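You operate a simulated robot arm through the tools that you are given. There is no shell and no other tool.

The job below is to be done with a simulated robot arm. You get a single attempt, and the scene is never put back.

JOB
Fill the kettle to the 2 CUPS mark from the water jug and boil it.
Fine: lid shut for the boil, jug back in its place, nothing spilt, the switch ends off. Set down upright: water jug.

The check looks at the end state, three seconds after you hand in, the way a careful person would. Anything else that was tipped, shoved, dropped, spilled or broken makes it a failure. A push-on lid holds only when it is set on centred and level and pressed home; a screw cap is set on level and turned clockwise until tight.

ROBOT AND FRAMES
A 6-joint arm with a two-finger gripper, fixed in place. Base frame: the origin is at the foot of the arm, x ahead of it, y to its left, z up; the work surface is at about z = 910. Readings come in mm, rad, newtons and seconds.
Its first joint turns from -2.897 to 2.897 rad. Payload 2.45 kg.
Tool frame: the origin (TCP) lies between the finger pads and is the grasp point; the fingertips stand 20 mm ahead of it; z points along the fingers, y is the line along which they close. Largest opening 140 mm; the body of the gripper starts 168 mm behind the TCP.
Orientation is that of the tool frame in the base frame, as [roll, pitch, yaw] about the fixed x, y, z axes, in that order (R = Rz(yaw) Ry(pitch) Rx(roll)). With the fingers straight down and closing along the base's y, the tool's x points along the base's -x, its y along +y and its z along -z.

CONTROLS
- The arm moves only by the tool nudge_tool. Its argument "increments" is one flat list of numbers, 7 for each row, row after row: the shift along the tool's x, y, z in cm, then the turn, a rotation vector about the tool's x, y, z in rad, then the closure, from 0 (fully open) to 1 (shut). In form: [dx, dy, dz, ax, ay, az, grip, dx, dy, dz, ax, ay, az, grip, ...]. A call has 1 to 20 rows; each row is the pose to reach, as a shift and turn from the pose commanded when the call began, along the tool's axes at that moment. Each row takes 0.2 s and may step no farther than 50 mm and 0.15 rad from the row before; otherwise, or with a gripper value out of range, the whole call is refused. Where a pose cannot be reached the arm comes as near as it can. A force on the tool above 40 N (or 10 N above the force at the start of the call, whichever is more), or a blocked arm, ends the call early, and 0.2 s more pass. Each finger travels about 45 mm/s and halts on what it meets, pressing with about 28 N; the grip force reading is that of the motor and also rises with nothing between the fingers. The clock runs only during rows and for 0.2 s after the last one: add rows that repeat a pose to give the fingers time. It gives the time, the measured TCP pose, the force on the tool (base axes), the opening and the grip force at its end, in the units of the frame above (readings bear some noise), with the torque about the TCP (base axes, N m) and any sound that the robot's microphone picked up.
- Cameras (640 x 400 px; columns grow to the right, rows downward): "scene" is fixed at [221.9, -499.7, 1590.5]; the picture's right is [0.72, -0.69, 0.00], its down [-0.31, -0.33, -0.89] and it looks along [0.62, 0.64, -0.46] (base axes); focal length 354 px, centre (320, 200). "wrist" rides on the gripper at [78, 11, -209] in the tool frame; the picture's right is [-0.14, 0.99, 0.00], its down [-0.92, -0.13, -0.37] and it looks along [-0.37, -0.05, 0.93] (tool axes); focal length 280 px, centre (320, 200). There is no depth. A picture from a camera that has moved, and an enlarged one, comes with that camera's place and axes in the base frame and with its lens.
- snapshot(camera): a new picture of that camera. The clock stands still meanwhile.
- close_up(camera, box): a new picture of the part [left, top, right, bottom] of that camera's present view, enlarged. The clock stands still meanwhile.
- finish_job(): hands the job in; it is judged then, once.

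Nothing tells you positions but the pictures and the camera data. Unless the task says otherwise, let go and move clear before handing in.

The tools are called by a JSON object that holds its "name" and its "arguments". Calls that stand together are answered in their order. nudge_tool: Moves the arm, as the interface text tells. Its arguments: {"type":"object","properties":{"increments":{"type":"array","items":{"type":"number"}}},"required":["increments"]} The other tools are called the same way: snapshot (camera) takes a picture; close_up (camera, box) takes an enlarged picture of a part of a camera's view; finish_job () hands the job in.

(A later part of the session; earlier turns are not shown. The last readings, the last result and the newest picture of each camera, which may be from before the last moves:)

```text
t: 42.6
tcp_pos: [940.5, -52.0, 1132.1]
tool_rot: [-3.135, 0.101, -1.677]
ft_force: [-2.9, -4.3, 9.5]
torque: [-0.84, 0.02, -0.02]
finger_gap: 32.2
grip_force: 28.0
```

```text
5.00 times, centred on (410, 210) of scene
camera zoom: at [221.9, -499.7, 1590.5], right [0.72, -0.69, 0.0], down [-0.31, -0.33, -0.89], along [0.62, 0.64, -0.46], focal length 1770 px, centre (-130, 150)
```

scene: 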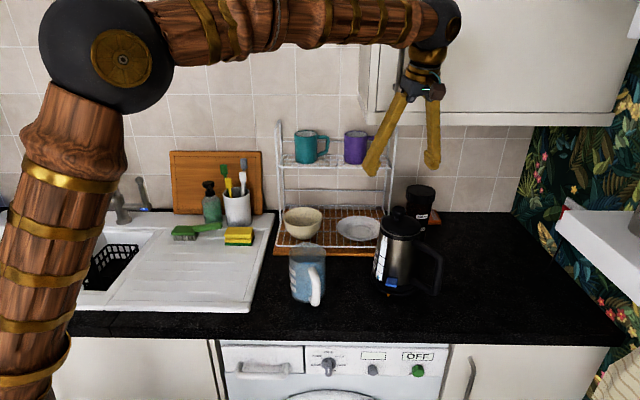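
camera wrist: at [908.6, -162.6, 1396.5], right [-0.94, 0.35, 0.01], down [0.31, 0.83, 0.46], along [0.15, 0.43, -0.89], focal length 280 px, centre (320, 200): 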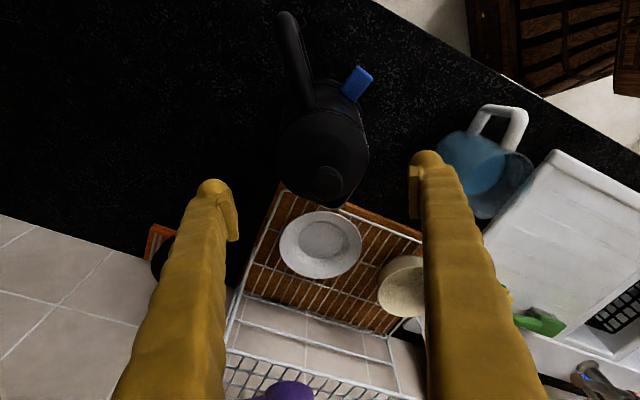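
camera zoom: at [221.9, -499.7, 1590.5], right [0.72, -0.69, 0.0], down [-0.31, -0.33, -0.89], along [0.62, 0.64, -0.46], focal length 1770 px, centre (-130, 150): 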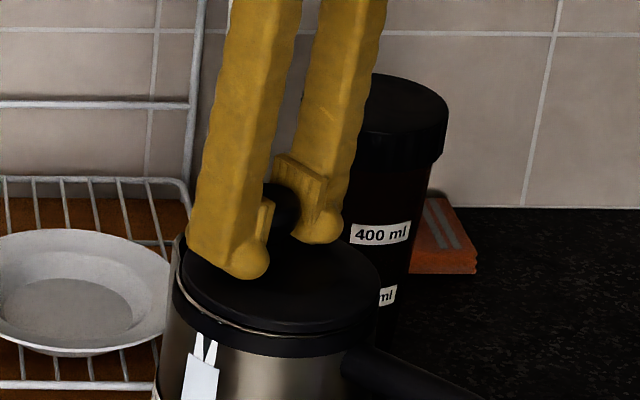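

The kettle is exactly back in place. I'll release and re-grip the knob to clear the residual twist, then open by rotating with the lid.

{"name": "nudge_tool", "arguments": {"increments": [0, 0, 0, 0, 0, 0, 0.74, 0, 0, 0, 0, 0, 0, 0.72, 0, 0, 0, 0, 0, 0, 0.72, 0, 0, 0, 0, 0, 0, 0.75, 0, 0, 0, 0, 0, 0, 0.77, 0, 0, 0, 0, 0, 0, 0.79, 0, 0, 0, 0, 0, 0, 0.79]}}

{"name": "nudge_tool", "arguments": {"increments": [0.17, 0, -0.34, 0, -0.05, 0, 0.8, 0.33, 0, -0.697, 0, -0.1, 0, 0.8, 0.33, 0, -0.697, 0, -0.1, 0, 0.8]}}

{"name": "close_up", "arguments": {"camera": "scene", "box": [370, 250, 410, 300]}}

{"name": "close_up", "arguments": {"camera": "scene", "box": [370, 170, 450, 250]}}

```text
t: 44.2
tcp_pos: [941.3, -51.3, 1130.6]
tool_rot: [-3.139, 0.099, -1.674]
ft_force: [-2.4, 0.8, -0.1]
torque: [0.04, -0.06, -0.03]
finger_gap: 32.4
grip_force: 28.2
```

```text
t: 45.0
tcp_pos: [940.8, -55.6, 1138.1]
tool_rot: [-3.135, 0.203, -1.676]
ft_force: [0.9, 0.9, 1.9]
torque: [-0.07, -0.03, -0.04]
finger_gap: 32.3
grip_force: 28.1
```

```text
8.00 times, centred on (390, 275) of scene
camera zoom: at [221.9, -499.7, 1590.5], right [0.72, -0.69, 0.0], down [-0.31, -0.33, -0.89], along [0.62, 0.64, -0.46], focal length 2832 px, centre (-240, -400)
```

zoom: 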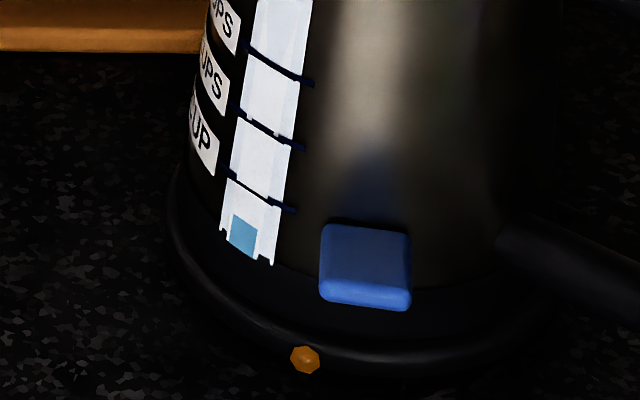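

```text
5.00 times, centred on (410, 210) of scene
camera zoom: at [221.9, -499.7, 1590.5], right [0.72, -0.69, 0.0], down [-0.31, -0.33, -0.89], along [0.62, 0.64, -0.46], focal length 1770 px, centre (-130, 150)
```

zoom: 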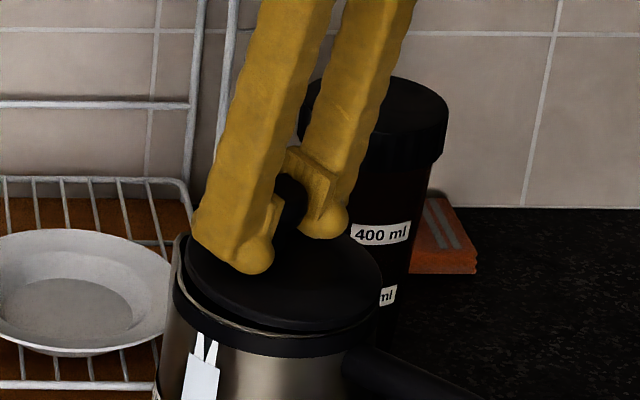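

That works: the lid opened about 6° with almost no force and the kettle stayed put. I'll continue rotating it open to about 23°.

{"name": "nudge_tool", "arguments": {"increments": [0.16, 0, -0.35, 0, -0.05, 0, 0.8, 0.336, 0, -0.698, 0, -0.1, 0, 0.8, 0.53, 0, -1.03, 0, -0.15, 0, 0.8, 0.738, 0, -1.359, 0, -0.2, 0, 0.8, 0.96, 0, -1.67, 0, -0.25, 0, 0.8, 1.206, 0, -1.975, 0, -0.3, 0, 0.8, 1.206, 0, -1.975, 0, -0.3, 0, 0.8]}}

{"name": "close_up", "arguments": {"camera": "scene", "box": [370, 250, 410, 300]}}

{"name": "close_up", "arguments": {"camera": "scene", "box": [370, 150, 450, 250]}}

```text
t: 46.6
tcp_pos: [940.0, -72.0, 1155.4]
tool_rot: [-3.138, 0.501, -1.673]
ft_force: [1.4, 0.5, 4.3]
torque: [-0.19, 0.1, 0.02]
finger_gap: 32.2
grip_force: 27.7
```

```text
8.00 times, centred on (390, 275) of scene
camera zoom: at [221.9, -499.7, 1590.5], right [0.72, -0.69, 0.0], down [-0.31, -0.33, -0.89], along [0.62, 0.64, -0.46], focal length 2832 px, centre (-240, -400)
```

zoom: 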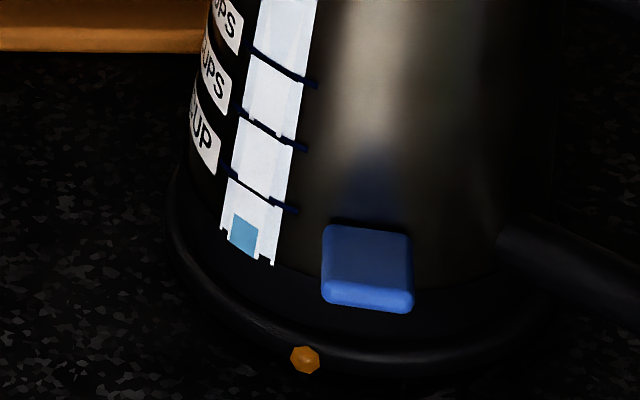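

```text
4.00 times, centred on (410, 200) of scene
camera zoom: at [221.9, -499.7, 1590.5], right [0.72, -0.69, 0.0], down [-0.31, -0.33, -0.89], along [0.62, 0.64, -0.46], focal length 1416 px, centre (-40, 200)
```

zoom: 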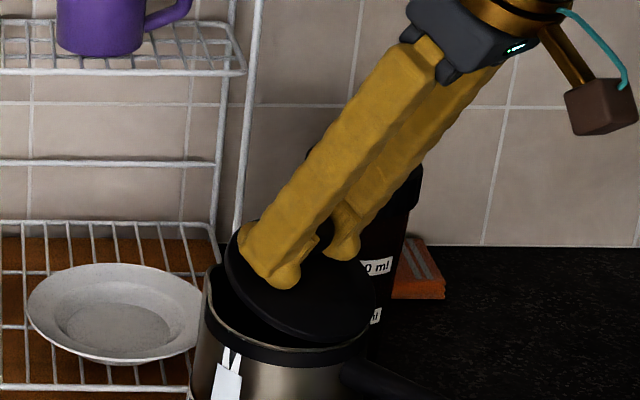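

The lid is open about 23°, the force is small and the kettle is still in place. I'll continue with the same relative rotation.

{"name": "nudge_tool", "arguments": {"increments": [0.16, 0, -0.35, 0, -0.05, 0, 0.8, 0.336, 0, -0.698, 0, -0.1, 0, 0.8, 0.53, 0, -1.03, 0, -0.15, 0, 0.8, 0.738, 0, -1.359, 0, -0.2, 0, 0.8, 0.96, 0, -1.67, 0, -0.25, 0, 0.8, 1.206, 0, -1.975, 0, -0.3, 0, 0.8, 1.206, 0, -1.975, 0, -0.3, 0, 0.8]}}

{"name": "close_up", "arguments": {"camera": "scene", "box": [370, 250, 410, 300]}}

{"name": "close_up", "arguments": {"camera": "scene", "box": [370, 150, 450, 250]}}

```text
t: 48.2
tcp_pos: [935.8, -90.4, 1167.1]
tool_rot: [-3.132, 0.805, -1.669]
ft_force: [2.2, 0.8, 10.9]
torque: [-0.24, 0.03, 0.03]
finger_gap: 32.2
grip_force: 28.0
```

```text
8.00 times, centred on (390, 275) of scene
camera zoom: at [221.9, -499.7, 1590.5], right [0.72, -0.69, 0.0], down [-0.31, -0.33, -0.89], along [0.62, 0.64, -0.46], focal length 2832 px, centre (-240, -400)
```

zoom: 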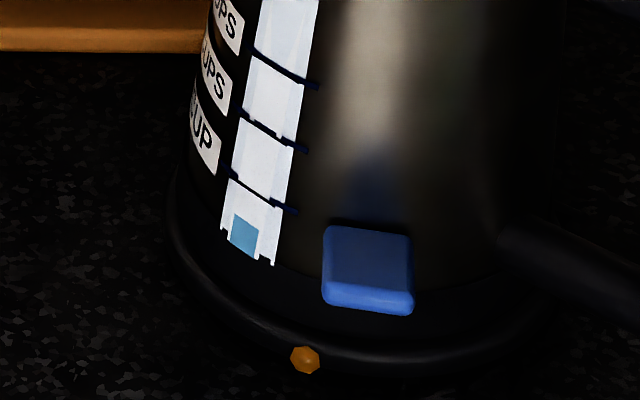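

```text
4.00 times, centred on (410, 200) of scene
camera zoom: at [221.9, -499.7, 1590.5], right [0.72, -0.69, 0.0], down [-0.31, -0.33, -0.89], along [0.62, 0.64, -0.46], focal length 1416 px, centre (-40, 200)
```

zoom: 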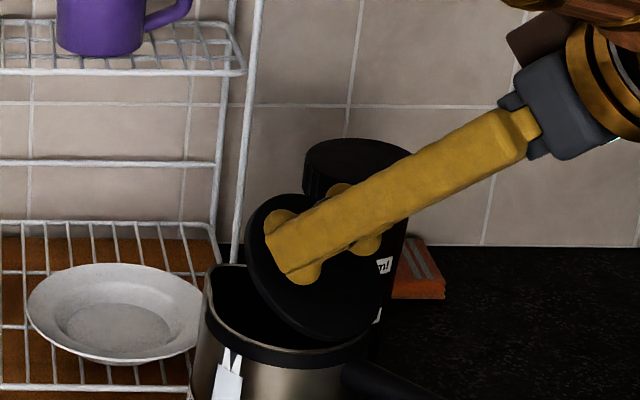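

The lid is open about 40° with an 11 N downward push building up. I'll continue with a slight upward correction.

{"name": "nudge_tool", "arguments": {"increments": [0.14, 0, -0.37, 0, -0.05, 0, 0.8, 0.29, 0, -0.74, 0, -0.1, 0, 0.8, 0.47, 0, -1.09, 0, -0.15, 0, 0.8, 0.66, 0, -1.43, 0, -0.2, 0, 0.8, 0.87, 0, -1.76, 0, -0.25, 0, 0.8, 1.096, 0, -2.08, 0, -0.3, 0, 0.8, 1.096, 0, -2.08, 0, -0.3, 0, 0.8]}}

{"name": "close_up", "arguments": {"camera": "scene", "box": [370, 250, 410, 300]}}

{"name": "close_up", "arguments": {"camera": "scene", "box": [370, 150, 450, 250]}}

{"name": "snapshot", "arguments": {"camera": "scene"}}

```text
t: 49.8
tcp_pos: [933.7, -115.2, 1174.1]
tool_rot: [-3.13, 1.102, -1.666]
ft_force: [1.1, 0.8, 16.2]
torque: [-0.06, 0.05, -0.04]
finger_gap: 32.1
grip_force: 27.9
```

```text
8.00 times, centred on (390, 275) of scene
camera zoom: at [221.9, -499.7, 1590.5], right [0.72, -0.69, 0.0], down [-0.31, -0.33, -0.89], along [0.62, 0.64, -0.46], focal length 2832 px, centre (-240, -400)
```

zoom: 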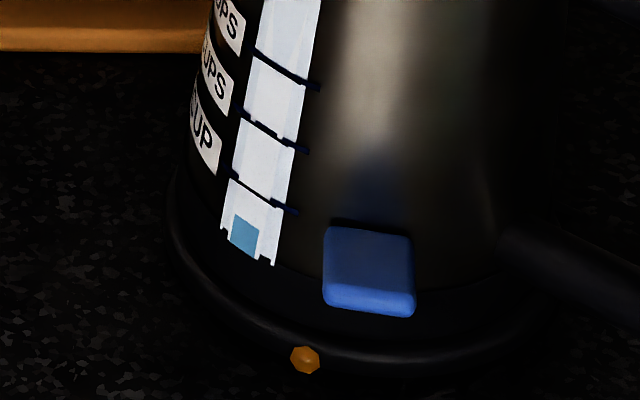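

```text
4.00 times, centred on (410, 200) of scene
camera zoom: at [221.9, -499.7, 1590.5], right [0.72, -0.69, 0.0], down [-0.31, -0.33, -0.89], along [0.62, 0.64, -0.46], focal length 1416 px, centre (-40, 200)
```

zoom: 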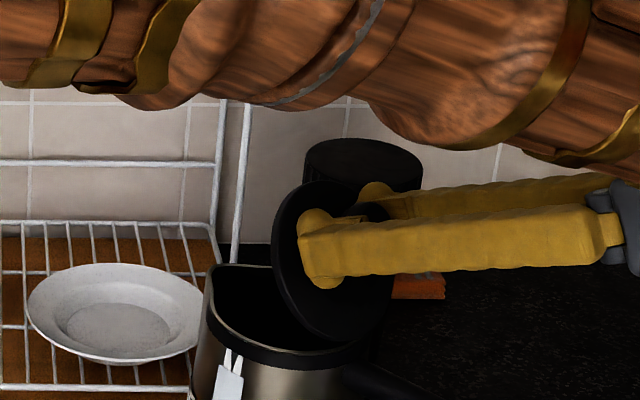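

```text
taken
```

scene: 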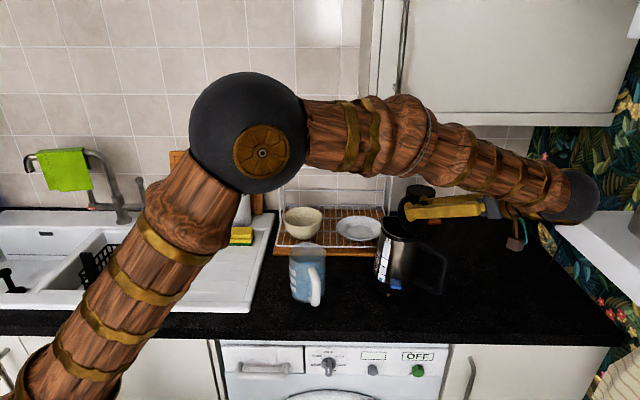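

The lid is open about 57°. The wrist is now near the white shelf on the right-hand wall, so I'll check that clearance before rotating further.

{"name": "close_up", "arguments": {"camera": "scene", "box": [480, 130, 640, 300]}}

{"name": "snapshot", "arguments": {"camera": "wrist"}}

```text
2.35 times, centred on (560, 215) of scene
camera zoom: at [221.9, -499.7, 1590.5], right [0.72, -0.69, 0.0], down [-0.31, -0.33, -0.89], along [0.62, 0.64, -0.46], focal length 833 px, centre (-245, 165)
```

zoom: 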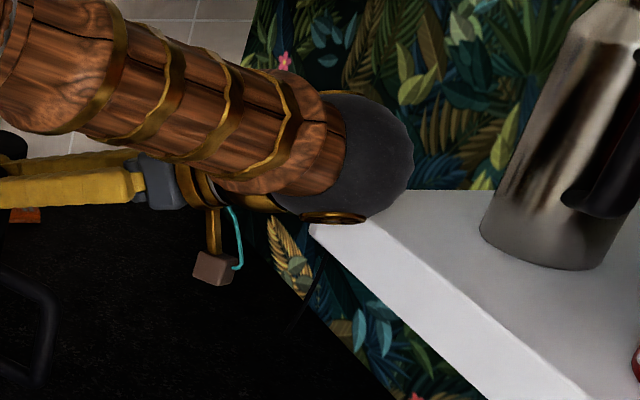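

```text
taken
camera wrist: at [900.5, -332.6, 1197.1], right [-0.98, 0.17, 0.12], down [0.13, 0.07, 0.99], along [0.16, 0.98, -0.09], focal length 280 px, centre (320, 200)
```

wrist: 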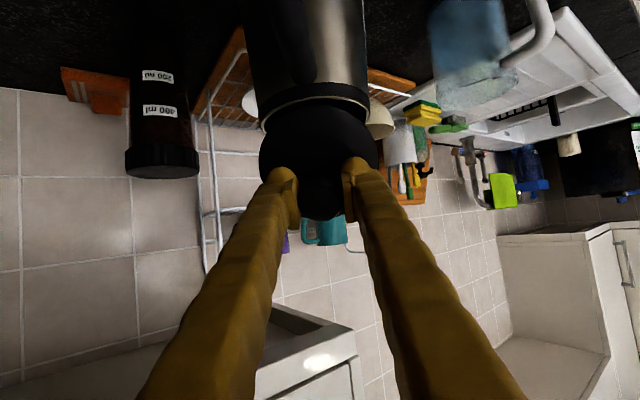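

The wrist is only a few cm from that shelf, so rotating further this way isn't safe. A better way is to hold the knob with the tool coming from the robot side, so that opening becomes a wrist roll; I'll close the lid by retracing first.

{"name": "nudge_tool", "arguments": {"increments": [-0.12, 0, 0.37, 0, 0.05, 0, 0.8, -0.22, 0, 0.74, 0, 0.1, 0, 0.8, -0.3, 0, 1.13, 0, 0.15, 0, 0.8, -0.36, 0, 1.52, 0, 0.2, 0, 0.8, -0.405, 0, 1.91, 0, 0.25, 0, 0.8, -0.432, 0, 2.311, 0, 0.3, 0, 0.8, -0.432, 0, 2.311, 0, 0.3, 0, 0.8]}}

{"name": "nudge_tool", "arguments": {"increments": [-0.141, 0, 0.361, 0, 0.05, 0, 0.8, -0.264, 0, 0.728, 0, 0.1, 0, 0.8, -0.368, 0, 1.101, 0, 0.15, 0, 0.8, -0.454, 0, 1.478, 0, 0.2, 0, 0.8, -0.52, 0, 1.86, 0, 0.25, 0, 0.8, -0.568, 0, 2.243, 0, 0.3, 0, 0.8, -0.568, 0, 2.243, 0, 0.3, 0, 0.8]}}

{"name": "close_up", "arguments": {"camera": "scene", "box": [370, 150, 450, 250]}}

{"name": "close_up", "arguments": {"camera": "scene", "box": [370, 250, 410, 300]}}

```text
t: 51.4
tcp_pos: [936.4, -92.4, 1167.5]
tool_rot: [-3.133, 0.801, -1.67]
ft_force: [1.1, 0.5, 6.0]
torque: [-0.12, 0.05, -0.03]
finger_gap: 32.2
grip_force: 27.9
```

```text
t: 53.0
tcp_pos: [938.9, -72.1, 1153.5]
tool_rot: [-3.136, 0.499, -1.672]
ft_force: [0.1, -0.2, -0.9]
torque: [0.31, -0.03, 0.05]
finger_gap: 32.4
grip_force: 27.7
```

```text
4.00 times, centred on (410, 200) of scene
camera zoom: at [221.9, -499.7, 1590.5], right [0.72, -0.69, 0.0], down [-0.31, -0.33, -0.89], along [0.62, 0.64, -0.46], focal length 1416 px, centre (-40, 200)
```

zoom: 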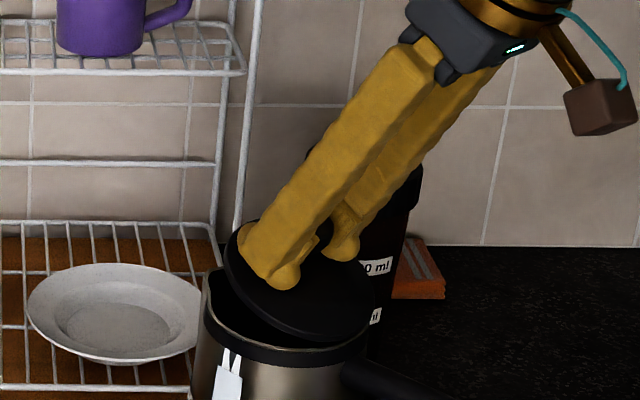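

```text
8.00 times, centred on (390, 275) of scene
camera zoom: at [221.9, -499.7, 1590.5], right [0.72, -0.69, 0.0], down [-0.31, -0.33, -0.89], along [0.62, 0.64, -0.46], focal length 2832 px, centre (-240, -400)
```

zoom: 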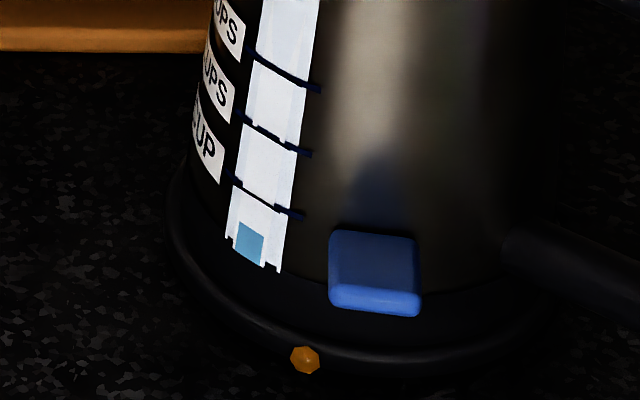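

The kettle has been dragged by 2–3 mm during the closing; I'll continue in smaller steps and watch it.

{"name": "nudge_tool", "arguments": {"increments": [-0.141, 0, 0.361, 0, 0.05, 0, 0.8, -0.264, 0, 0.728, 0, 0.1, 0, 0.8, -0.368, 0, 1.101, 0, 0.15, 0, 0.8, -0.454, 0, 1.478, 0, 0.2, 0, 0.8, -0.454, 0, 1.478, 0, 0.2, 0, 0.8]}}

{"name": "close_up", "arguments": {"camera": "scene", "box": [370, 150, 450, 250]}}

{"name": "close_up", "arguments": {"camera": "scene", "box": [370, 250, 410, 300]}}

```text
t: 54.2
tcp_pos: [938.5, -60.3, 1144.4]
tool_rot: [-3.138, 0.3, -1.674]
ft_force: [-1.6, -0.9, 0.3]
torque: [0.15, -0.03, -0.01]
finger_gap: 32.2
grip_force: 27.7
```

```text
4.00 times, centred on (410, 200) of scene
camera zoom: at [221.9, -499.7, 1590.5], right [0.72, -0.69, 0.0], down [-0.31, -0.33, -0.89], along [0.62, 0.64, -0.46], focal length 1416 px, centre (-40, 200)
```

zoom: 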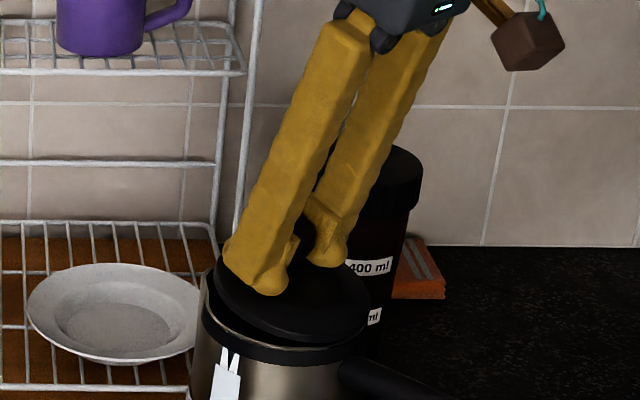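

```text
8.00 times, centred on (390, 275) of scene
camera zoom: at [221.9, -499.7, 1590.5], right [0.72, -0.69, 0.0], down [-0.31, -0.33, -0.89], along [0.62, 0.64, -0.46], focal length 2832 px, centre (-240, -400)
```

zoom: 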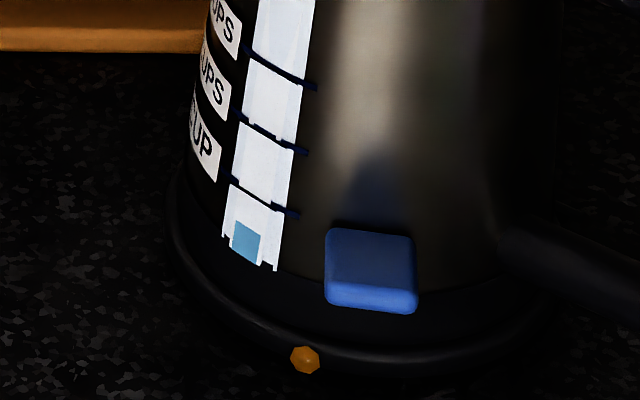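

The kettle is drifting back toward its place as the lid closes. I'll finish the last 0.2 rad.

{"name": "nudge_tool", "arguments": {"increments": [-0.141, 0, 0.361, 0, 0.05, 0, 0.8, -0.264, 0, 0.728, 0, 0.1, 0, 0.8, -0.368, 0, 1.101, 0, 0.15, 0, 0.8, -0.43, 0, 1.4, 0, 0.19, 0, 0.8, -0.43, 0, 1.4, 0, 0.19, 0, 0.8]}}

{"name": "close_up", "arguments": {"camera": "scene", "box": [370, 150, 450, 250]}}

{"name": "close_up", "arguments": {"camera": "scene", "box": [370, 250, 410, 300]}}

```text
t: 55.4
tcp_pos: [941.4, -52.9, 1131.2]
tool_rot: [-3.137, 0.111, -1.676]
ft_force: [0.0, -0.7, -0.1]
torque: [0.2, -0.05, -0.07]
finger_gap: 32.0
grip_force: 28.2
```

```text
4.00 times, centred on (410, 200) of scene
camera zoom: at [221.9, -499.7, 1590.5], right [0.72, -0.69, 0.0], down [-0.31, -0.33, -0.89], along [0.62, 0.64, -0.46], focal length 1416 px, centre (-40, 200)
```

zoom: 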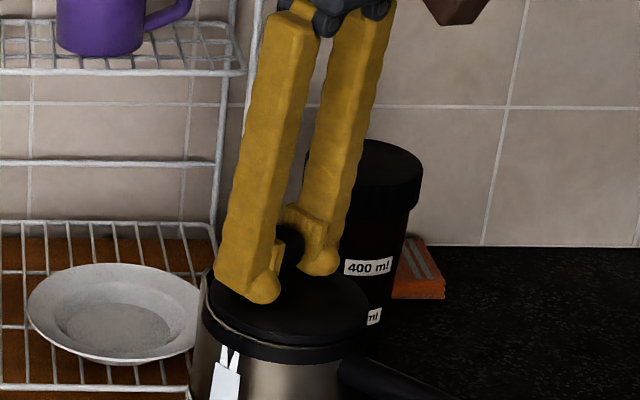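

```text
8.00 times, centred on (390, 275) of scene
camera zoom: at [221.9, -499.7, 1590.5], right [0.72, -0.69, 0.0], down [-0.31, -0.33, -0.89], along [0.62, 0.64, -0.46], focal length 2832 px, centre (-240, -400)
```

zoom: 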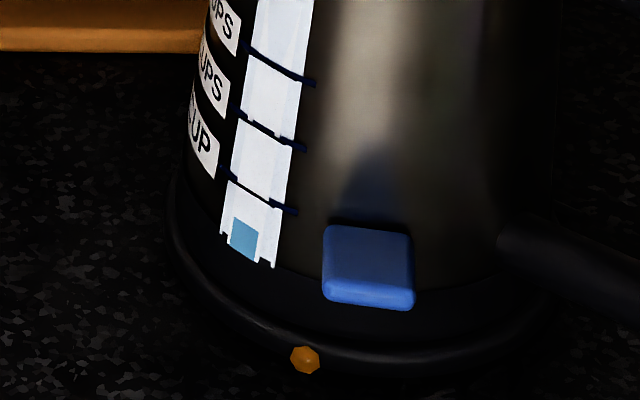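

The lid is shut and the kettle is within half a pixel of its place. I'll release the knob, lift away and back toward the robot, ready to re-orient the tool.

{"name": "nudge_tool", "arguments": {"increments": [0, 0, 0, 0, 0, 0, 0.7, 0, 0, 0, 0, 0, 0, 0.6, 0, 0, 0, 0, 0, 0, 0.55, -0.2, 0, -1.8, 0, 0, 0, 0.55, -0.5, 0, -4.5, 0, 0, 0, 0.5, -0.8, 2.5, -7.5, 0, 0, 0, 0.5, -1.1, 6.5, -9, 0, 0, 0, 0.4, -1.12, 11, -9, 0, 0, 0, 0.3, -1.12, 15, -9, 0, 0, 0, 0.3, -1.12, 18, -9, 0, 0, 0, 0.3, -1.12, 18, -9, 0, 0, 0, 0.3]}}

{"name": "close_up", "arguments": {"camera": "scene", "box": [360, 190, 460, 305]}}

{"name": "snapshot", "arguments": {"camera": "scene"}}

```text
t: 57.8
tcp_pos: [762.5, -33.3, 1222.8]
tool_rot: [-3.137, 0.112, -1.676]
ft_force: [0.1, 0.2, -0.2]
torque: [0.0, -0.02, -0.02]
finger_gap: 98.1
grip_force: 0.0
```

```text
3.48 times, centred on (410, 248) of scene
camera zoom: at [221.9, -499.7, 1590.5], right [0.72, -0.69, 0.0], down [-0.31, -0.33, -0.89], along [0.62, 0.64, -0.46], focal length 1232 px, centre (7, 35)
```

zoom: 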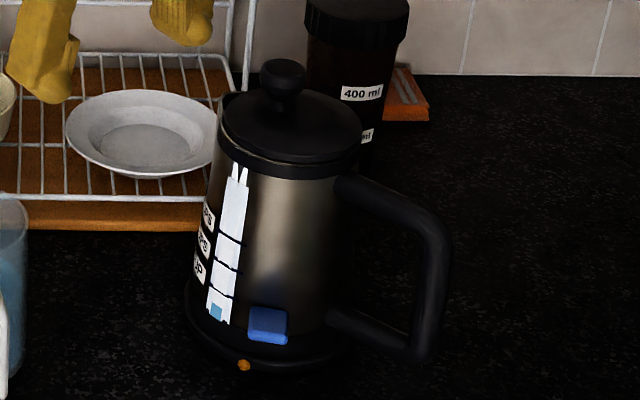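

```text
taken
```

scene: 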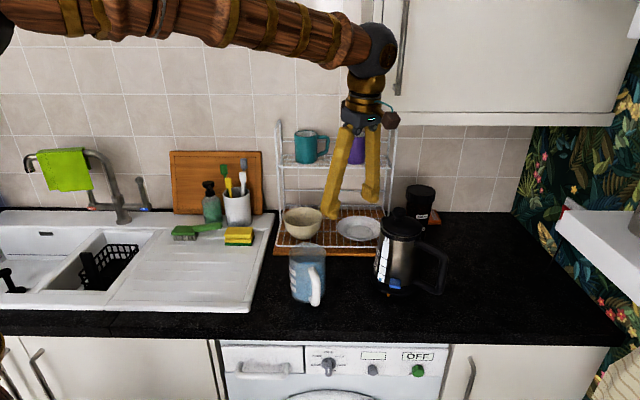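

The kettle and lid are unchanged. Now I'll swing the tool yaw round to face the kettle from the robot side and pitch it up.

{"name": "nudge_tool", "arguments": {"increments": [0, 0, 0, 0.0147, 0, 0.1303, 0.3, 0, 0, 0, 0.0293, 0, 0.2605, 0.3, 0, 0, 0, 0.044, 0, 0.3908, 0.3, 0, 0, 0, 0.0586, 0, 0.521, 0.3, 0, 0, 0, 0.0733, 0, 0.6513, 0.3, 0, 0, 0, 0.088, 0, 0.7816, 0.3, 0, 0, 0, 0.1026, 0, 0.9118, 0.3, 0, 0, 0, 0.1173, 0, 1.0421, 0.3, 0, 0, 0, 0.1319, 0, 1.1723, 0.3, 0, 0, 0, 0.1466, 0, 1.3026, 0.3, 0, 0, 0, 0.1613, 0, 1.4328, 0.3, 0, 0, 0, 0.1759, 0, 1.5631, 0.3, 0, 0, 0, 0.1759, 0, 1.5631, 0.3]}}

{"name": "nudge_tool", "arguments": {"increments": [0, 0, 0, 0, -0.148, 0, 0.4, 0, 0, 0, 0, -0.296, 0, 0.5, 0, 0, 0, 0, -0.444, 0, 0.5, 0, 0, 0, 0, -0.592, 0, 0.5, 0, 0, 0, 0, -0.74, 0, 0.5, 0, 0, 0, 0, -0.888, 0, 0.5, 0, 0, 0, 0, -0.888, 0, 0.5]}}

{"name": "snapshot", "arguments": {"camera": "scene"}}

{"name": "snapshot", "arguments": {"camera": "wrist"}}

```text
t: 60.6
tcp_pos: [761.2, -33.7, 1221.5]
tool_rot: [3.141, 0.116, 3.032]
ft_force: [0.0, 0.0, 0.2]
torque: [0.01, 0.0, 0.01]
finger_gap: 98.0
grip_force: 0.1
```

```text
t: 62.2
tcp_pos: [761.8, -34.4, 1222.5]
tool_rot: [-3.135, 0.978, 3.034]
ft_force: [0.5, -0.9, -0.1]
torque: [0.0, -0.01, -0.02]
finger_gap: 70.0
grip_force: 0.0
```

```text
taken
```

scene: 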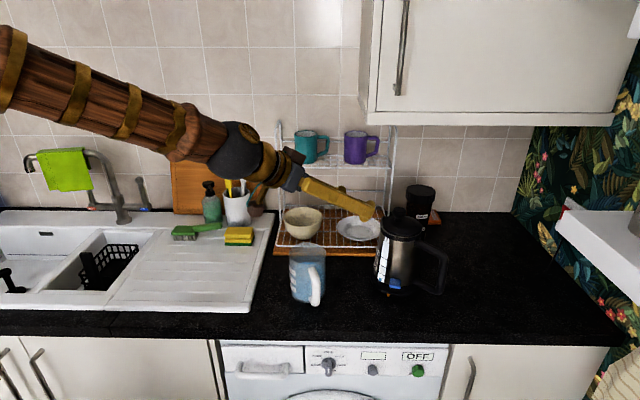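

```text
taken
camera wrist: at [547.7, 1.8, 1273.0], right [0.19, 0.98, 0.11], down [0.19, -0.15, 0.97], along [0.96, -0.16, -0.22], focal length 280 px, centre (320, 200)
```

wrist: 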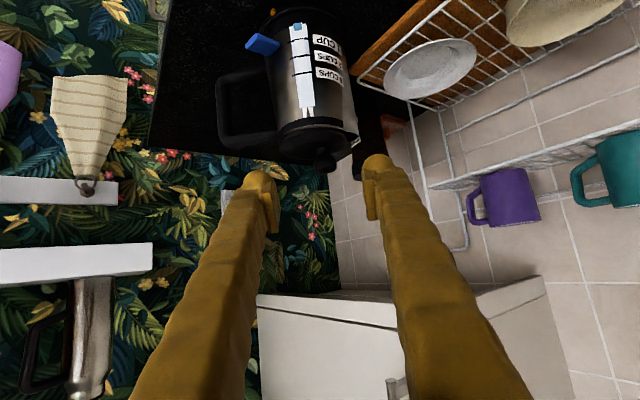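

The tool now faces the kettle from the robot side. I'll test in free air that the wrist can roll about 95° this way before I grip the knob.

{"name": "nudge_tool", "arguments": {"increments": [0, 0, 0, -0.078, 0, 0.116, 0.5, 0, 0, 0, -0.156, 0, 0.232, 0.5, 0, 0, 0, -0.234, 0, 0.348, 0.5, 0, 0, 0, -0.312, 0, 0.464, 0.5, 0, 0, 0, -0.39, 0, 0.58, 0.5, 0, 0, 0, -0.468, 0, 0.696, 0.5, 0, 0, 0, -0.546, 0, 0.812, 0.5, 0, 0, 0, -0.624, 0, 0.928, 0.5, 0, 0, 0, -0.702, 0, 1.044, 0.5, 0, 0, 0, -0.78, 0, 1.16, 0.5, 0, 0, 0, -0.858, 0, 1.276, 0.5, 0, 0, 0, -0.922, 0, 1.368, 0.5, 0, 0, 0, -0.922, 0, 1.368, 0.5]}}

{"name": "snapshot", "arguments": {"camera": "scene"}}

```text
t: 65.0
tcp_pos: [761.9, -32.8, 1221.9]
tool_rot: [1.503, -0.05, 2.059]
ft_force: [0.7, 0.5, 0.0]
torque: [-0.02, 0.01, 0.01]
finger_gap: 69.9
grip_force: 0.1
out of reach, approached as far as the arm can: row 1
```

```text
taken
```

scene: 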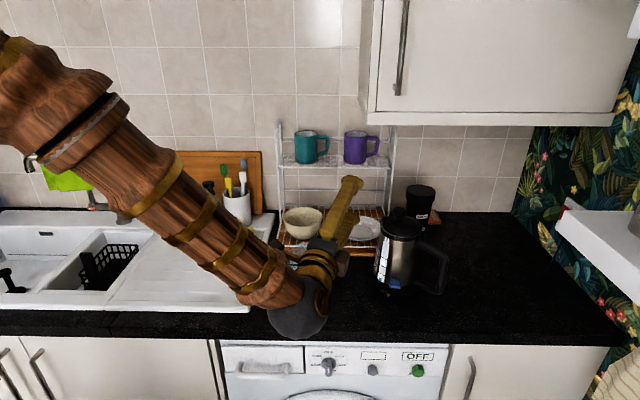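

The wrist can roll that far here. I'll roll back, ease the pitch to about 0.95 rad and bring the tool behind and above the knob.

{"name": "nudge_tool", "arguments": {"increments": [0, 0, 0, 0.078, 0, -0.116, 0.5, 0, 0, 0, 0.156, 0, -0.232, 0.5, 0, 0, 0, 0.234, 0, -0.348, 0.5, 0, 0, 0, 0.312, 0, -0.464, 0.5, 0, 0, 0, 0.39, 0, -0.58, 0.5, 0, 0, 0, 0.468, 0, -0.696, 0.5, 0, 0, 0, 0.546, 0, -0.812, 0.5, 0, 0, 0, 0.624, 0, -0.928, 0.5, 0, 0, 0, 0.702, 0, -1.044, 0.5, 0, 0, 0, 0.78, 0, -1.16, 0.5, 0, 0, 0, 0.858, 0, -1.276, 0.5, 0, 0, 0, 0.922, 0, -1.368, 0.5, 0, 0, 0, 0.922, 0, -1.368, 0.5]}}

{"name": "nudge_tool", "arguments": {"increments": [0, 0, 0, 0, 0.05, 0, 0.5, 0, 0, 0, 0, 0.05, 0, 0.5]}}

```text
t: 67.8
tcp_pos: [761.1, -33.4, 1222.2]
tool_rot: [-3.139, 1.004, 3.036]
ft_force: [0.8, -0.7, -0.3]
torque: [0.02, 0.0, -0.01]
finger_gap: 70.0
grip_force: 0.1
out of reach, approached as far as the arm can: row 12
```

```text
t: 68.4
tcp_pos: [762.0, -34.6, 1222.8]
tool_rot: [-3.133, 0.988, 3.036]
ft_force: [0.5, -0.6, -0.3]
torque: [0.02, 0.02, -0.04]
finger_gap: 70.1
grip_force: 0.2
```

The pitch still reads 0.99, so I'll ease it back a bit more and check.

{"name": "nudge_tool", "arguments": {"increments": [0, 0, 0, 0, 0.06, 0, 0.5, 0, 0, 0, 0, 0.06, 0, 0.5]}}

{"name": "snapshot", "arguments": {"camera": "wrist"}}

```text
t: 69.0
tcp_pos: [761.9, -37.9, 1222.2]
tool_rot: [-3.128, 0.922, 3.033]
ft_force: [-0.8, 0.5, -0.8]
torque: [0.03, 0.0, -0.02]
finger_gap: 69.9
grip_force: 0.0
out of reach, approached as far as the arm can: row 1, 2
```

```text
taken
camera wrist: at [551.1, 0.3, 1285.2], right [0.2, 0.97, 0.1], down [0.25, -0.15, 0.96], along [0.95, -0.17, -0.27], focal length 280 px, centre (320, 200)
```

wrist: 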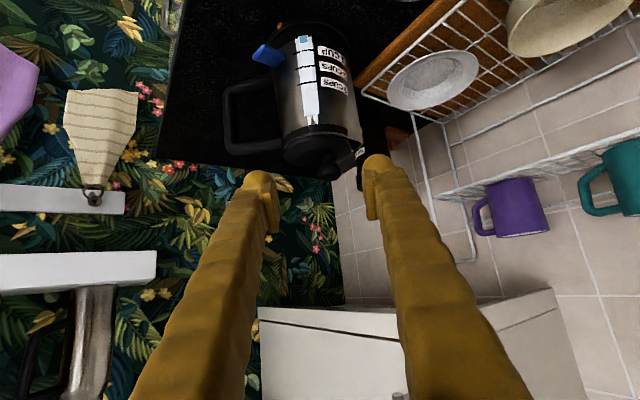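

At this pitch the tool is nearly in line with the forearm, which strains the wrist. I'll use a steeper tool angle (pitch about 0.6) and test the roll again closer to the kettle.

{"name": "nudge_tool", "arguments": {"increments": [0, 0, 0, 0, 0.11, 0, 0.5, 0, 0, 0, 0, 0.22, 0, 0.5, 0, 0, 0, 0, 0.32, 0, 0.5, 0, 0, 0, 0, 0.32, 0, 0.5]}}

```text
t: 70.0
tcp_pos: [761.8, -36.9, 1223.9]
tool_rot: [-3.139, 0.575, 3.035]
ft_force: [-0.4, 0.4, 0.7]
torque: [-0.01, 0.02, -0.04]
finger_gap: 70.0
grip_force: 0.1
```

Pitch is 0.575 now with no strain. I'll move near the kettle, above knob height, and test the roll there.

{"name": "nudge_tool", "arguments": {"increments": [-4, 0.06, 2.35, 0, 0, 0, 0.5, -8, 0.12, 4.7, 0, 0, 0, 0.5, -11.96, 0.17, 7.04, 0, 0, 0, 0.5, -11.96, 0.17, 7.04, 0, 0, 0, 0.5]}}

{"name": "nudge_tool", "arguments": {"increments": [0, 0, 0, -0.1174, 0, 0.0762, 0.5, 0, 0, 0, -0.2349, 0, 0.1523, 0.5, 0, 0, 0, -0.3523, 0, 0.2285, 0.5, 0, 0, 0, -0.4698, 0, 0.3046, 0.5, 0, 0, 0, -0.5872, 0, 0.3808, 0.5, 0, 0, 0, -0.7046, 0, 0.457, 0.5, 0, 0, 0, -0.8221, 0, 0.5331, 0.5, 0, 0, 0, -0.9395, 0, 0.6093, 0.5, 0, 0, 0, -1.057, 0, 0.6854, 0.5, 0, 0, 0, -1.1744, 0, 0.7616, 0.5, 0, 0, 0, -1.2918, 0, 0.8378, 0.5, 0, 0, 0, -1.384, 0, 0.8976, 0.5, 0, 0, 0, -1.384, 0, 0.8976, 0.5]}}

{"name": "snapshot", "arguments": {"camera": "scene"}}

```text
t: 71.0
tcp_pos: [898.3, -49.9, 1228.2]
tool_rot: [-3.141, 0.576, 3.035]
ft_force: [-0.2, -0.3, -0.3]
torque: [-0.04, -0.04, 0.01]
finger_gap: 69.9
grip_force: 0.1
```

```text
t: 73.8
tcp_pos: [899.2, -51.4, 1229.4]
tool_rot: [1.504, -0.042, 2.459]
ft_force: [0.2, -0.7, 0.1]
torque: [-0.03, 0.03, 0.05]
finger_gap: 70.0
grip_force: 0.0
```

```text
taken
```

scene: 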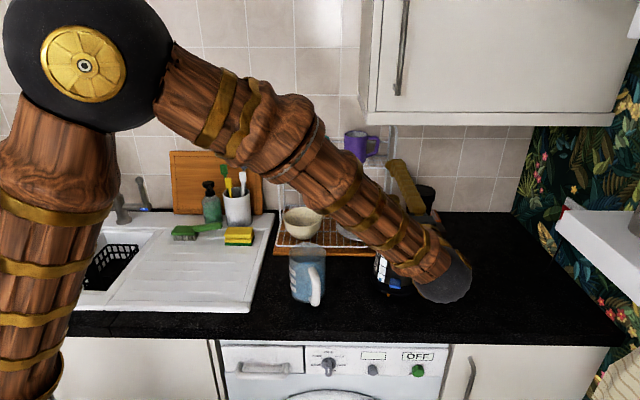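

The 95° roll works here without strain. I'll roll back and go to the knob.

{"name": "nudge_tool", "arguments": {"increments": [0, 0, 0, 0.1174, 0, -0.0762, 0.5, 0, 0, 0, 0.2349, 0, -0.1523, 0.5, 0, 0, 0, 0.3523, 0, -0.2285, 0.5, 0, 0, 0, 0.4698, 0, -0.3046, 0.5, 0, 0, 0, 0.5872, 0, -0.3808, 0.5, 0, 0, 0, 0.7046, 0, -0.457, 0.5, 0, 0, 0, 0.8221, 0, -0.5331, 0.5, 0, 0, 0, 0.9395, 0, -0.6093, 0.5, 0, 0, 0, 1.057, 0, -0.6854, 0.5, 0, 0, 0, 1.1744, 0, -0.7616, 0.5, 0, 0, 0, 1.2918, 0, -0.8378, 0.5, 0, 0, 0, 1.384, 0, -0.8976, 0.5, 0, 0, 0, 1.384, 0, -0.8976, 0.5]}}

{"name": "close_up", "arguments": {"camera": "wrist", "box": [220, 60, 420, 240]}}

{"name": "close_up", "arguments": {"camera": "scene", "box": [350, 150, 450, 250]}}

```text
t: 76.6
tcp_pos: [899.9, -51.5, 1228.8]
tool_rot: [-3.14, 0.577, 3.036]
ft_force: [0.5, -0.3, 0.3]
torque: [0.01, 0.02, 0.02]
finger_gap: 70.1
grip_force: 0.0
```

```text
2.22 times, centred on (320, 150) of wrist
camera zoom: at [723.2, -19.6, 1360.3], right [0.22, 0.97, 0.07], down [0.55, -0.19, 0.81], along [0.8, -0.14, -0.58], focal length 623 px, centre (320, 311)
```

zoom: 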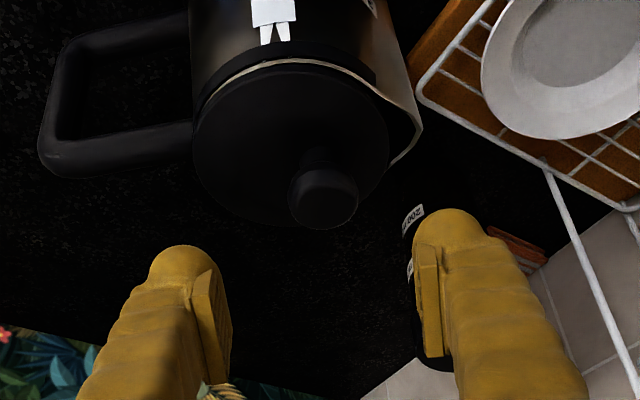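

```text
4.00 times, centred on (400, 200) of scene
camera zoom: at [221.9, -499.7, 1590.5], right [0.72, -0.69, 0.0], down [-0.31, -0.33, -0.89], along [0.62, 0.64, -0.46], focal length 1416 px, centre (0, 200)
```

zoom: 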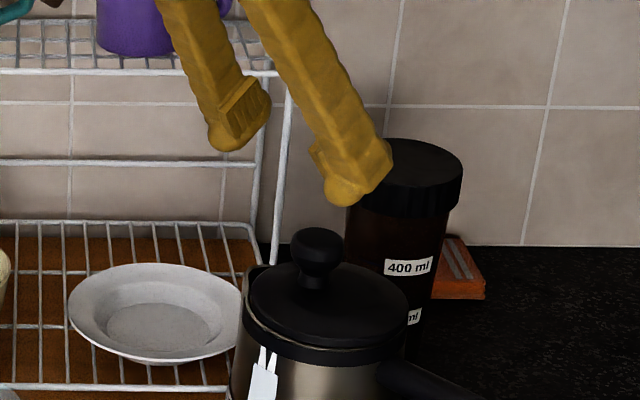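

The knob is 41 mm ahead and 95 mm below, with about a 5 mm sideways correction. I'll move over it, lower the pads around it, and narrow the fingers for a check.

{"name": "nudge_tool", "arguments": {"increments": [-3.44, 0.47, 2.24, 0, 0, 0, 0.5, -0.985, 0.47, 6.01, 0, 0, 0, 0.5, 0.924, 0.47, 8.944, 0, 0, 0, 0.5, 1.73, 0.47, 10.18, 0, 0, 0, 0.55, 1.73, 0.47, 10.18, 0, 0, 0, 0.62, 1.73, 0.47, 10.18, 0, 0, 0, 0.65]}}

{"name": "close_up", "arguments": {"camera": "wrist", "box": [240, 80, 400, 220]}}

{"name": "close_up", "arguments": {"camera": "scene", "box": [370, 180, 450, 250]}}

```text
t: 78.0
tcp_pos: [942.2, -51.0, 1134.7]
tool_rot: [-3.14, 0.577, 3.036]
ft_force: [0.4, 0.3, -0.2]
torque: [0.01, 0.0, -0.01]
finger_gap: 48.9
grip_force: 0.1
```

```text
2.86 times, centred on (320, 150) of wrist
camera zoom: at [765.4, -19.6, 1265.9], right [0.22, 0.97, 0.07], down [0.55, -0.19, 0.81], along [0.8, -0.14, -0.58], focal length 801 px, centre (320, 343)
```

zoom: 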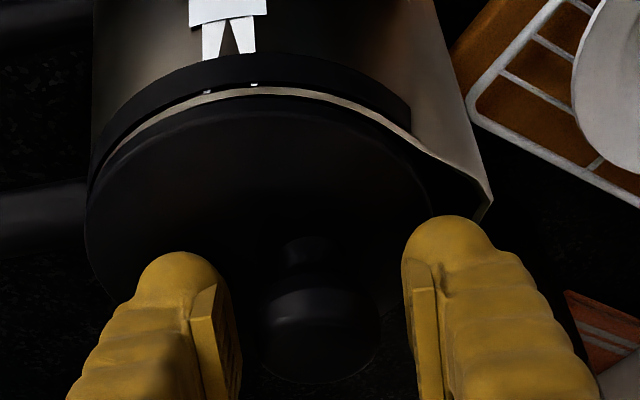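

```text
5.71 times, centred on (410, 215) of scene
camera zoom: at [221.9, -499.7, 1590.5], right [0.72, -0.69, 0.0], down [-0.31, -0.33, -0.89], along [0.62, 0.64, -0.46], focal length 2023 px, centre (-194, 114)
```

zoom: 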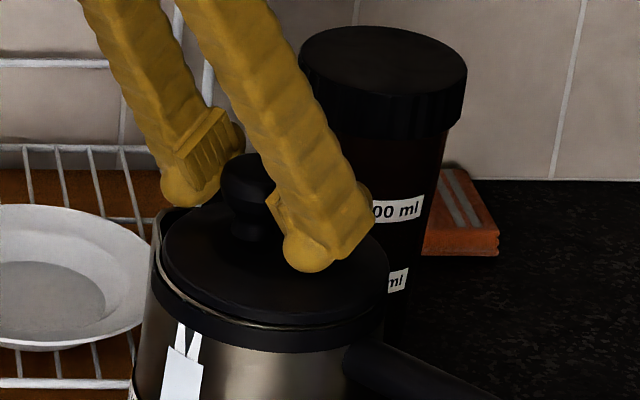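

The knob is centred between the pads. I'll close on it.

{"name": "nudge_tool", "arguments": {"increments": [0, 0, 0, 0, 0, 0, 0.69, 0, 0, 0, 0, 0, 0, 0.72, 0, 0, 0, 0, 0, 0, 0.74, 0, 0, 0, 0, 0, 0, 0.76, 0, 0, 0, 0, 0, 0, 0.78, 0, 0, 0, 0, 0, 0, 0.79, 0, 0, 0, 0, 0, 0, 0.8]}}

{"name": "close_up", "arguments": {"camera": "scene", "box": [370, 250, 410, 300]}}

{"name": "close_up", "arguments": {"camera": "wrist", "box": [240, 80, 400, 220]}}

```text
t: 79.6
tcp_pos: [943.8, -50.9, 1134.1]
tool_rot: [-3.139, 0.577, 3.035]
ft_force: [-0.2, -2.1, 0.5]
torque: [0.03, -0.03, -0.01]
finger_gap: 31.8
grip_force: 28.1
```

```text
8.00 times, centred on (390, 275) of scene
camera zoom: at [221.9, -499.7, 1590.5], right [0.72, -0.69, 0.0], down [-0.31, -0.33, -0.89], along [0.62, 0.64, -0.46], focal length 2832 px, centre (-240, -400)
```

zoom: 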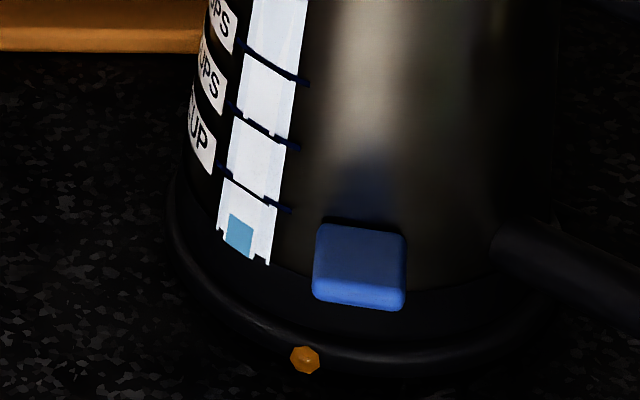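

```text
2.86 times, centred on (320, 150) of wrist
camera zoom: at [765.5, -19.7, 1266.0], right [0.22, 0.97, 0.07], down [0.55, -0.19, 0.81], along [0.8, -0.14, -0.58], focal length 801 px, centre (320, 343)
```

zoom: 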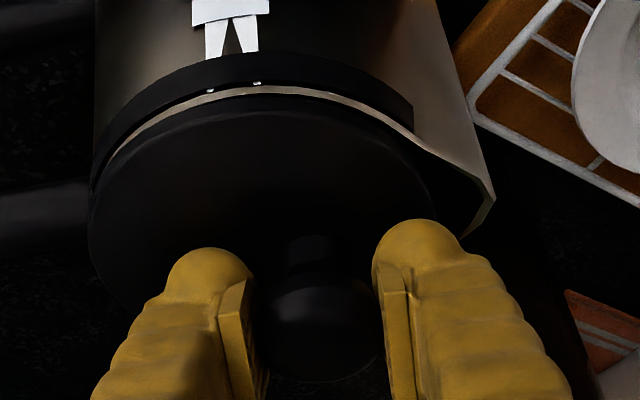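

The knob is held and the kettle has barely moved. I'll open by rolling about the hinge axis, 0.2 rad first.

{"name": "nudge_tool", "arguments": {"increments": [-0.183, -0.173, -0.282, -0.0419, 0, 0.0273, 0.82, -0.361, -0.363, -0.555, -0.0838, 0, 0.0546, 0.82, -0.534, -0.569, -0.82, -0.1257, 0, 0.0818, 0.82, -0.701, -0.791, -1.077, -0.1676, 0, 0.1091, 0.82, -0.701, -0.791, -1.077, -0.1676, 0, 0.1091, 0.82]}}

{"name": "close_up", "arguments": {"camera": "scene", "box": [370, 250, 410, 300]}}

{"name": "close_up", "arguments": {"camera": "scene", "box": [370, 160, 450, 250]}}

```text
t: 80.8
tcp_pos: [940.6, -59.2, 1146.9]
tool_rot: [2.905, 0.562, 2.906]
ft_force: [2.0, 0.1, 1.5]
torque: [-0.07, 0.09, 0.01]
finger_gap: 32.4
grip_force: 28.2
```

```text
8.00 times, centred on (390, 275) of scene
camera zoom: at [221.9, -499.7, 1590.5], right [0.72, -0.69, 0.0], down [-0.31, -0.33, -0.89], along [0.62, 0.64, -0.46], focal length 2832 px, centre (-240, -400)
```

zoom: 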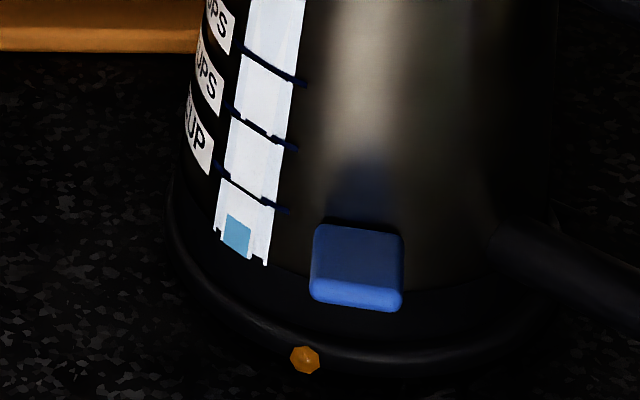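

```text
4.44 times, centred on (410, 205) of scene
camera zoom: at [221.9, -499.7, 1590.5], right [0.72, -0.69, 0.0], down [-0.31, -0.33, -0.89], along [0.62, 0.64, -0.46], focal length 1574 px, centre (-80, 178)
```

zoom: 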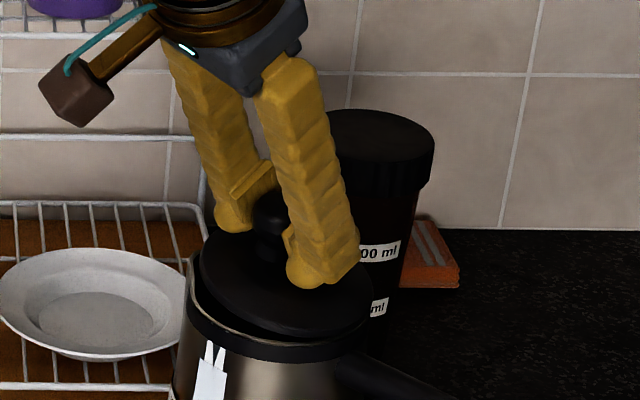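

It opens smoothly with only about 2 N of force and the kettle is still. I'll continue another 0.4 rad.

{"name": "nudge_tool", "arguments": {"increments": [-0.183, -0.173, -0.282, -0.0419, 0, 0.0273, 0.82, -0.361, -0.363, -0.555, -0.0838, 0, 0.0546, 0.82, -0.534, -0.569, -0.82, -0.1257, 0, 0.0818, 0.82, -0.701, -0.791, -1.077, -0.1676, 0, 0.1091, 0.82, -0.862, -1.028, -1.324, -0.2095, 0, 0.1364, 0.82, -1.016, -1.279, -1.56, -0.2514, 0, 0.1637, 0.82, -1.163, -1.544, -1.787, -0.2933, 0, 0.1909, 0.82, -1.303, -1.822, -2.001, -0.3352, 0, 0.2182, 0.82, -1.303, -1.822, -2.001, -0.3352, 0, 0.2182, 0.82]}}

{"name": "close_up", "arguments": {"camera": "scene", "box": [370, 250, 410, 300]}}

{"name": "close_up", "arguments": {"camera": "scene", "box": [370, 160, 450, 250]}}

```text
t: 82.8
tcp_pos: [938.4, -81.3, 1168.1]
tool_rot: [2.457, 0.465, 2.683]
ft_force: [1.0, 1.5, 2.6]
torque: [-0.05, 0.07, 0.02]
finger_gap: 32.2
grip_force: 28.4
```

```text
8.00 times, centred on (390, 275) of scene
camera zoom: at [221.9, -499.7, 1590.5], right [0.72, -0.69, 0.0], down [-0.31, -0.33, -0.89], along [0.62, 0.64, -0.46], focal length 2832 px, centre (-240, -400)
```

zoom: 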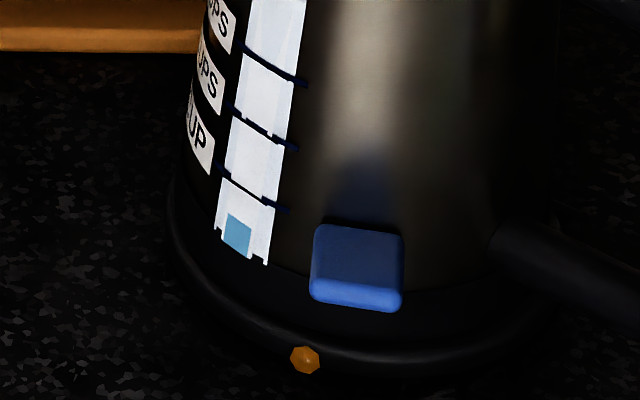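

```text
4.44 times, centred on (410, 205) of scene
camera zoom: at [221.9, -499.7, 1590.5], right [0.72, -0.69, 0.0], down [-0.31, -0.33, -0.89], along [0.62, 0.64, -0.46], focal length 1574 px, centre (-80, 178)
```

zoom: 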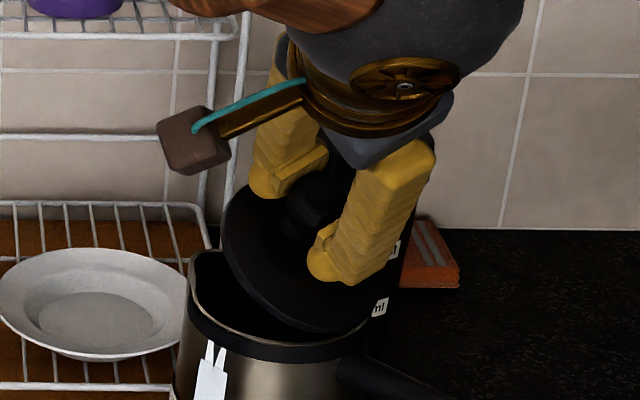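

Still smooth at about 34° open, with tiny forces. I'll continue another 0.4 rad.

{"name": "nudge_tool", "arguments": {"increments": [-0.183, -0.173, -0.282, -0.0419, 0, 0.0273, 0.82, -0.361, -0.363, -0.555, -0.0838, 0, 0.0546, 0.82, -0.534, -0.569, -0.82, -0.1257, 0, 0.0818, 0.82, -0.701, -0.791, -1.077, -0.1676, 0, 0.1091, 0.82, -0.862, -1.028, -1.324, -0.2095, 0, 0.1364, 0.82, -1.016, -1.279, -1.56, -0.2514, 0, 0.1637, 0.82, -1.163, -1.544, -1.787, -0.2933, 0, 0.1909, 0.82, -1.303, -1.822, -2.001, -0.3352, 0, 0.2182, 0.82, -1.303, -1.822, -2.001, -0.3352, 0, 0.2182, 0.82]}}

{"name": "close_up", "arguments": {"camera": "scene", "box": [370, 250, 410, 300]}}

{"name": "snapshot", "arguments": {"camera": "scene"}}

```text
t: 84.8
tcp_pos: [934.2, -108.6, 1176.8]
tool_rot: [2.065, 0.298, 2.537]
ft_force: [2.1, 0.6, 4.0]
torque: [0.01, 0.18, 0.02]
finger_gap: 31.9
grip_force: 28.1
```

```text
8.00 times, centred on (390, 275) of scene
camera zoom: at [221.9, -499.7, 1590.5], right [0.72, -0.69, 0.0], down [-0.31, -0.33, -0.89], along [0.62, 0.64, -0.46], focal length 2832 px, centre (-240, -400)
```

zoom: 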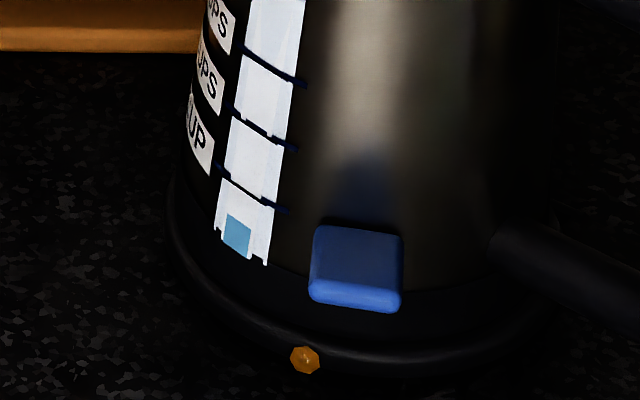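

```text
taken
```

scene: 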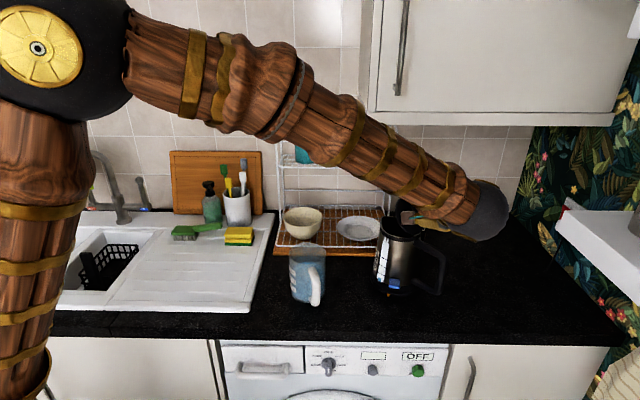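

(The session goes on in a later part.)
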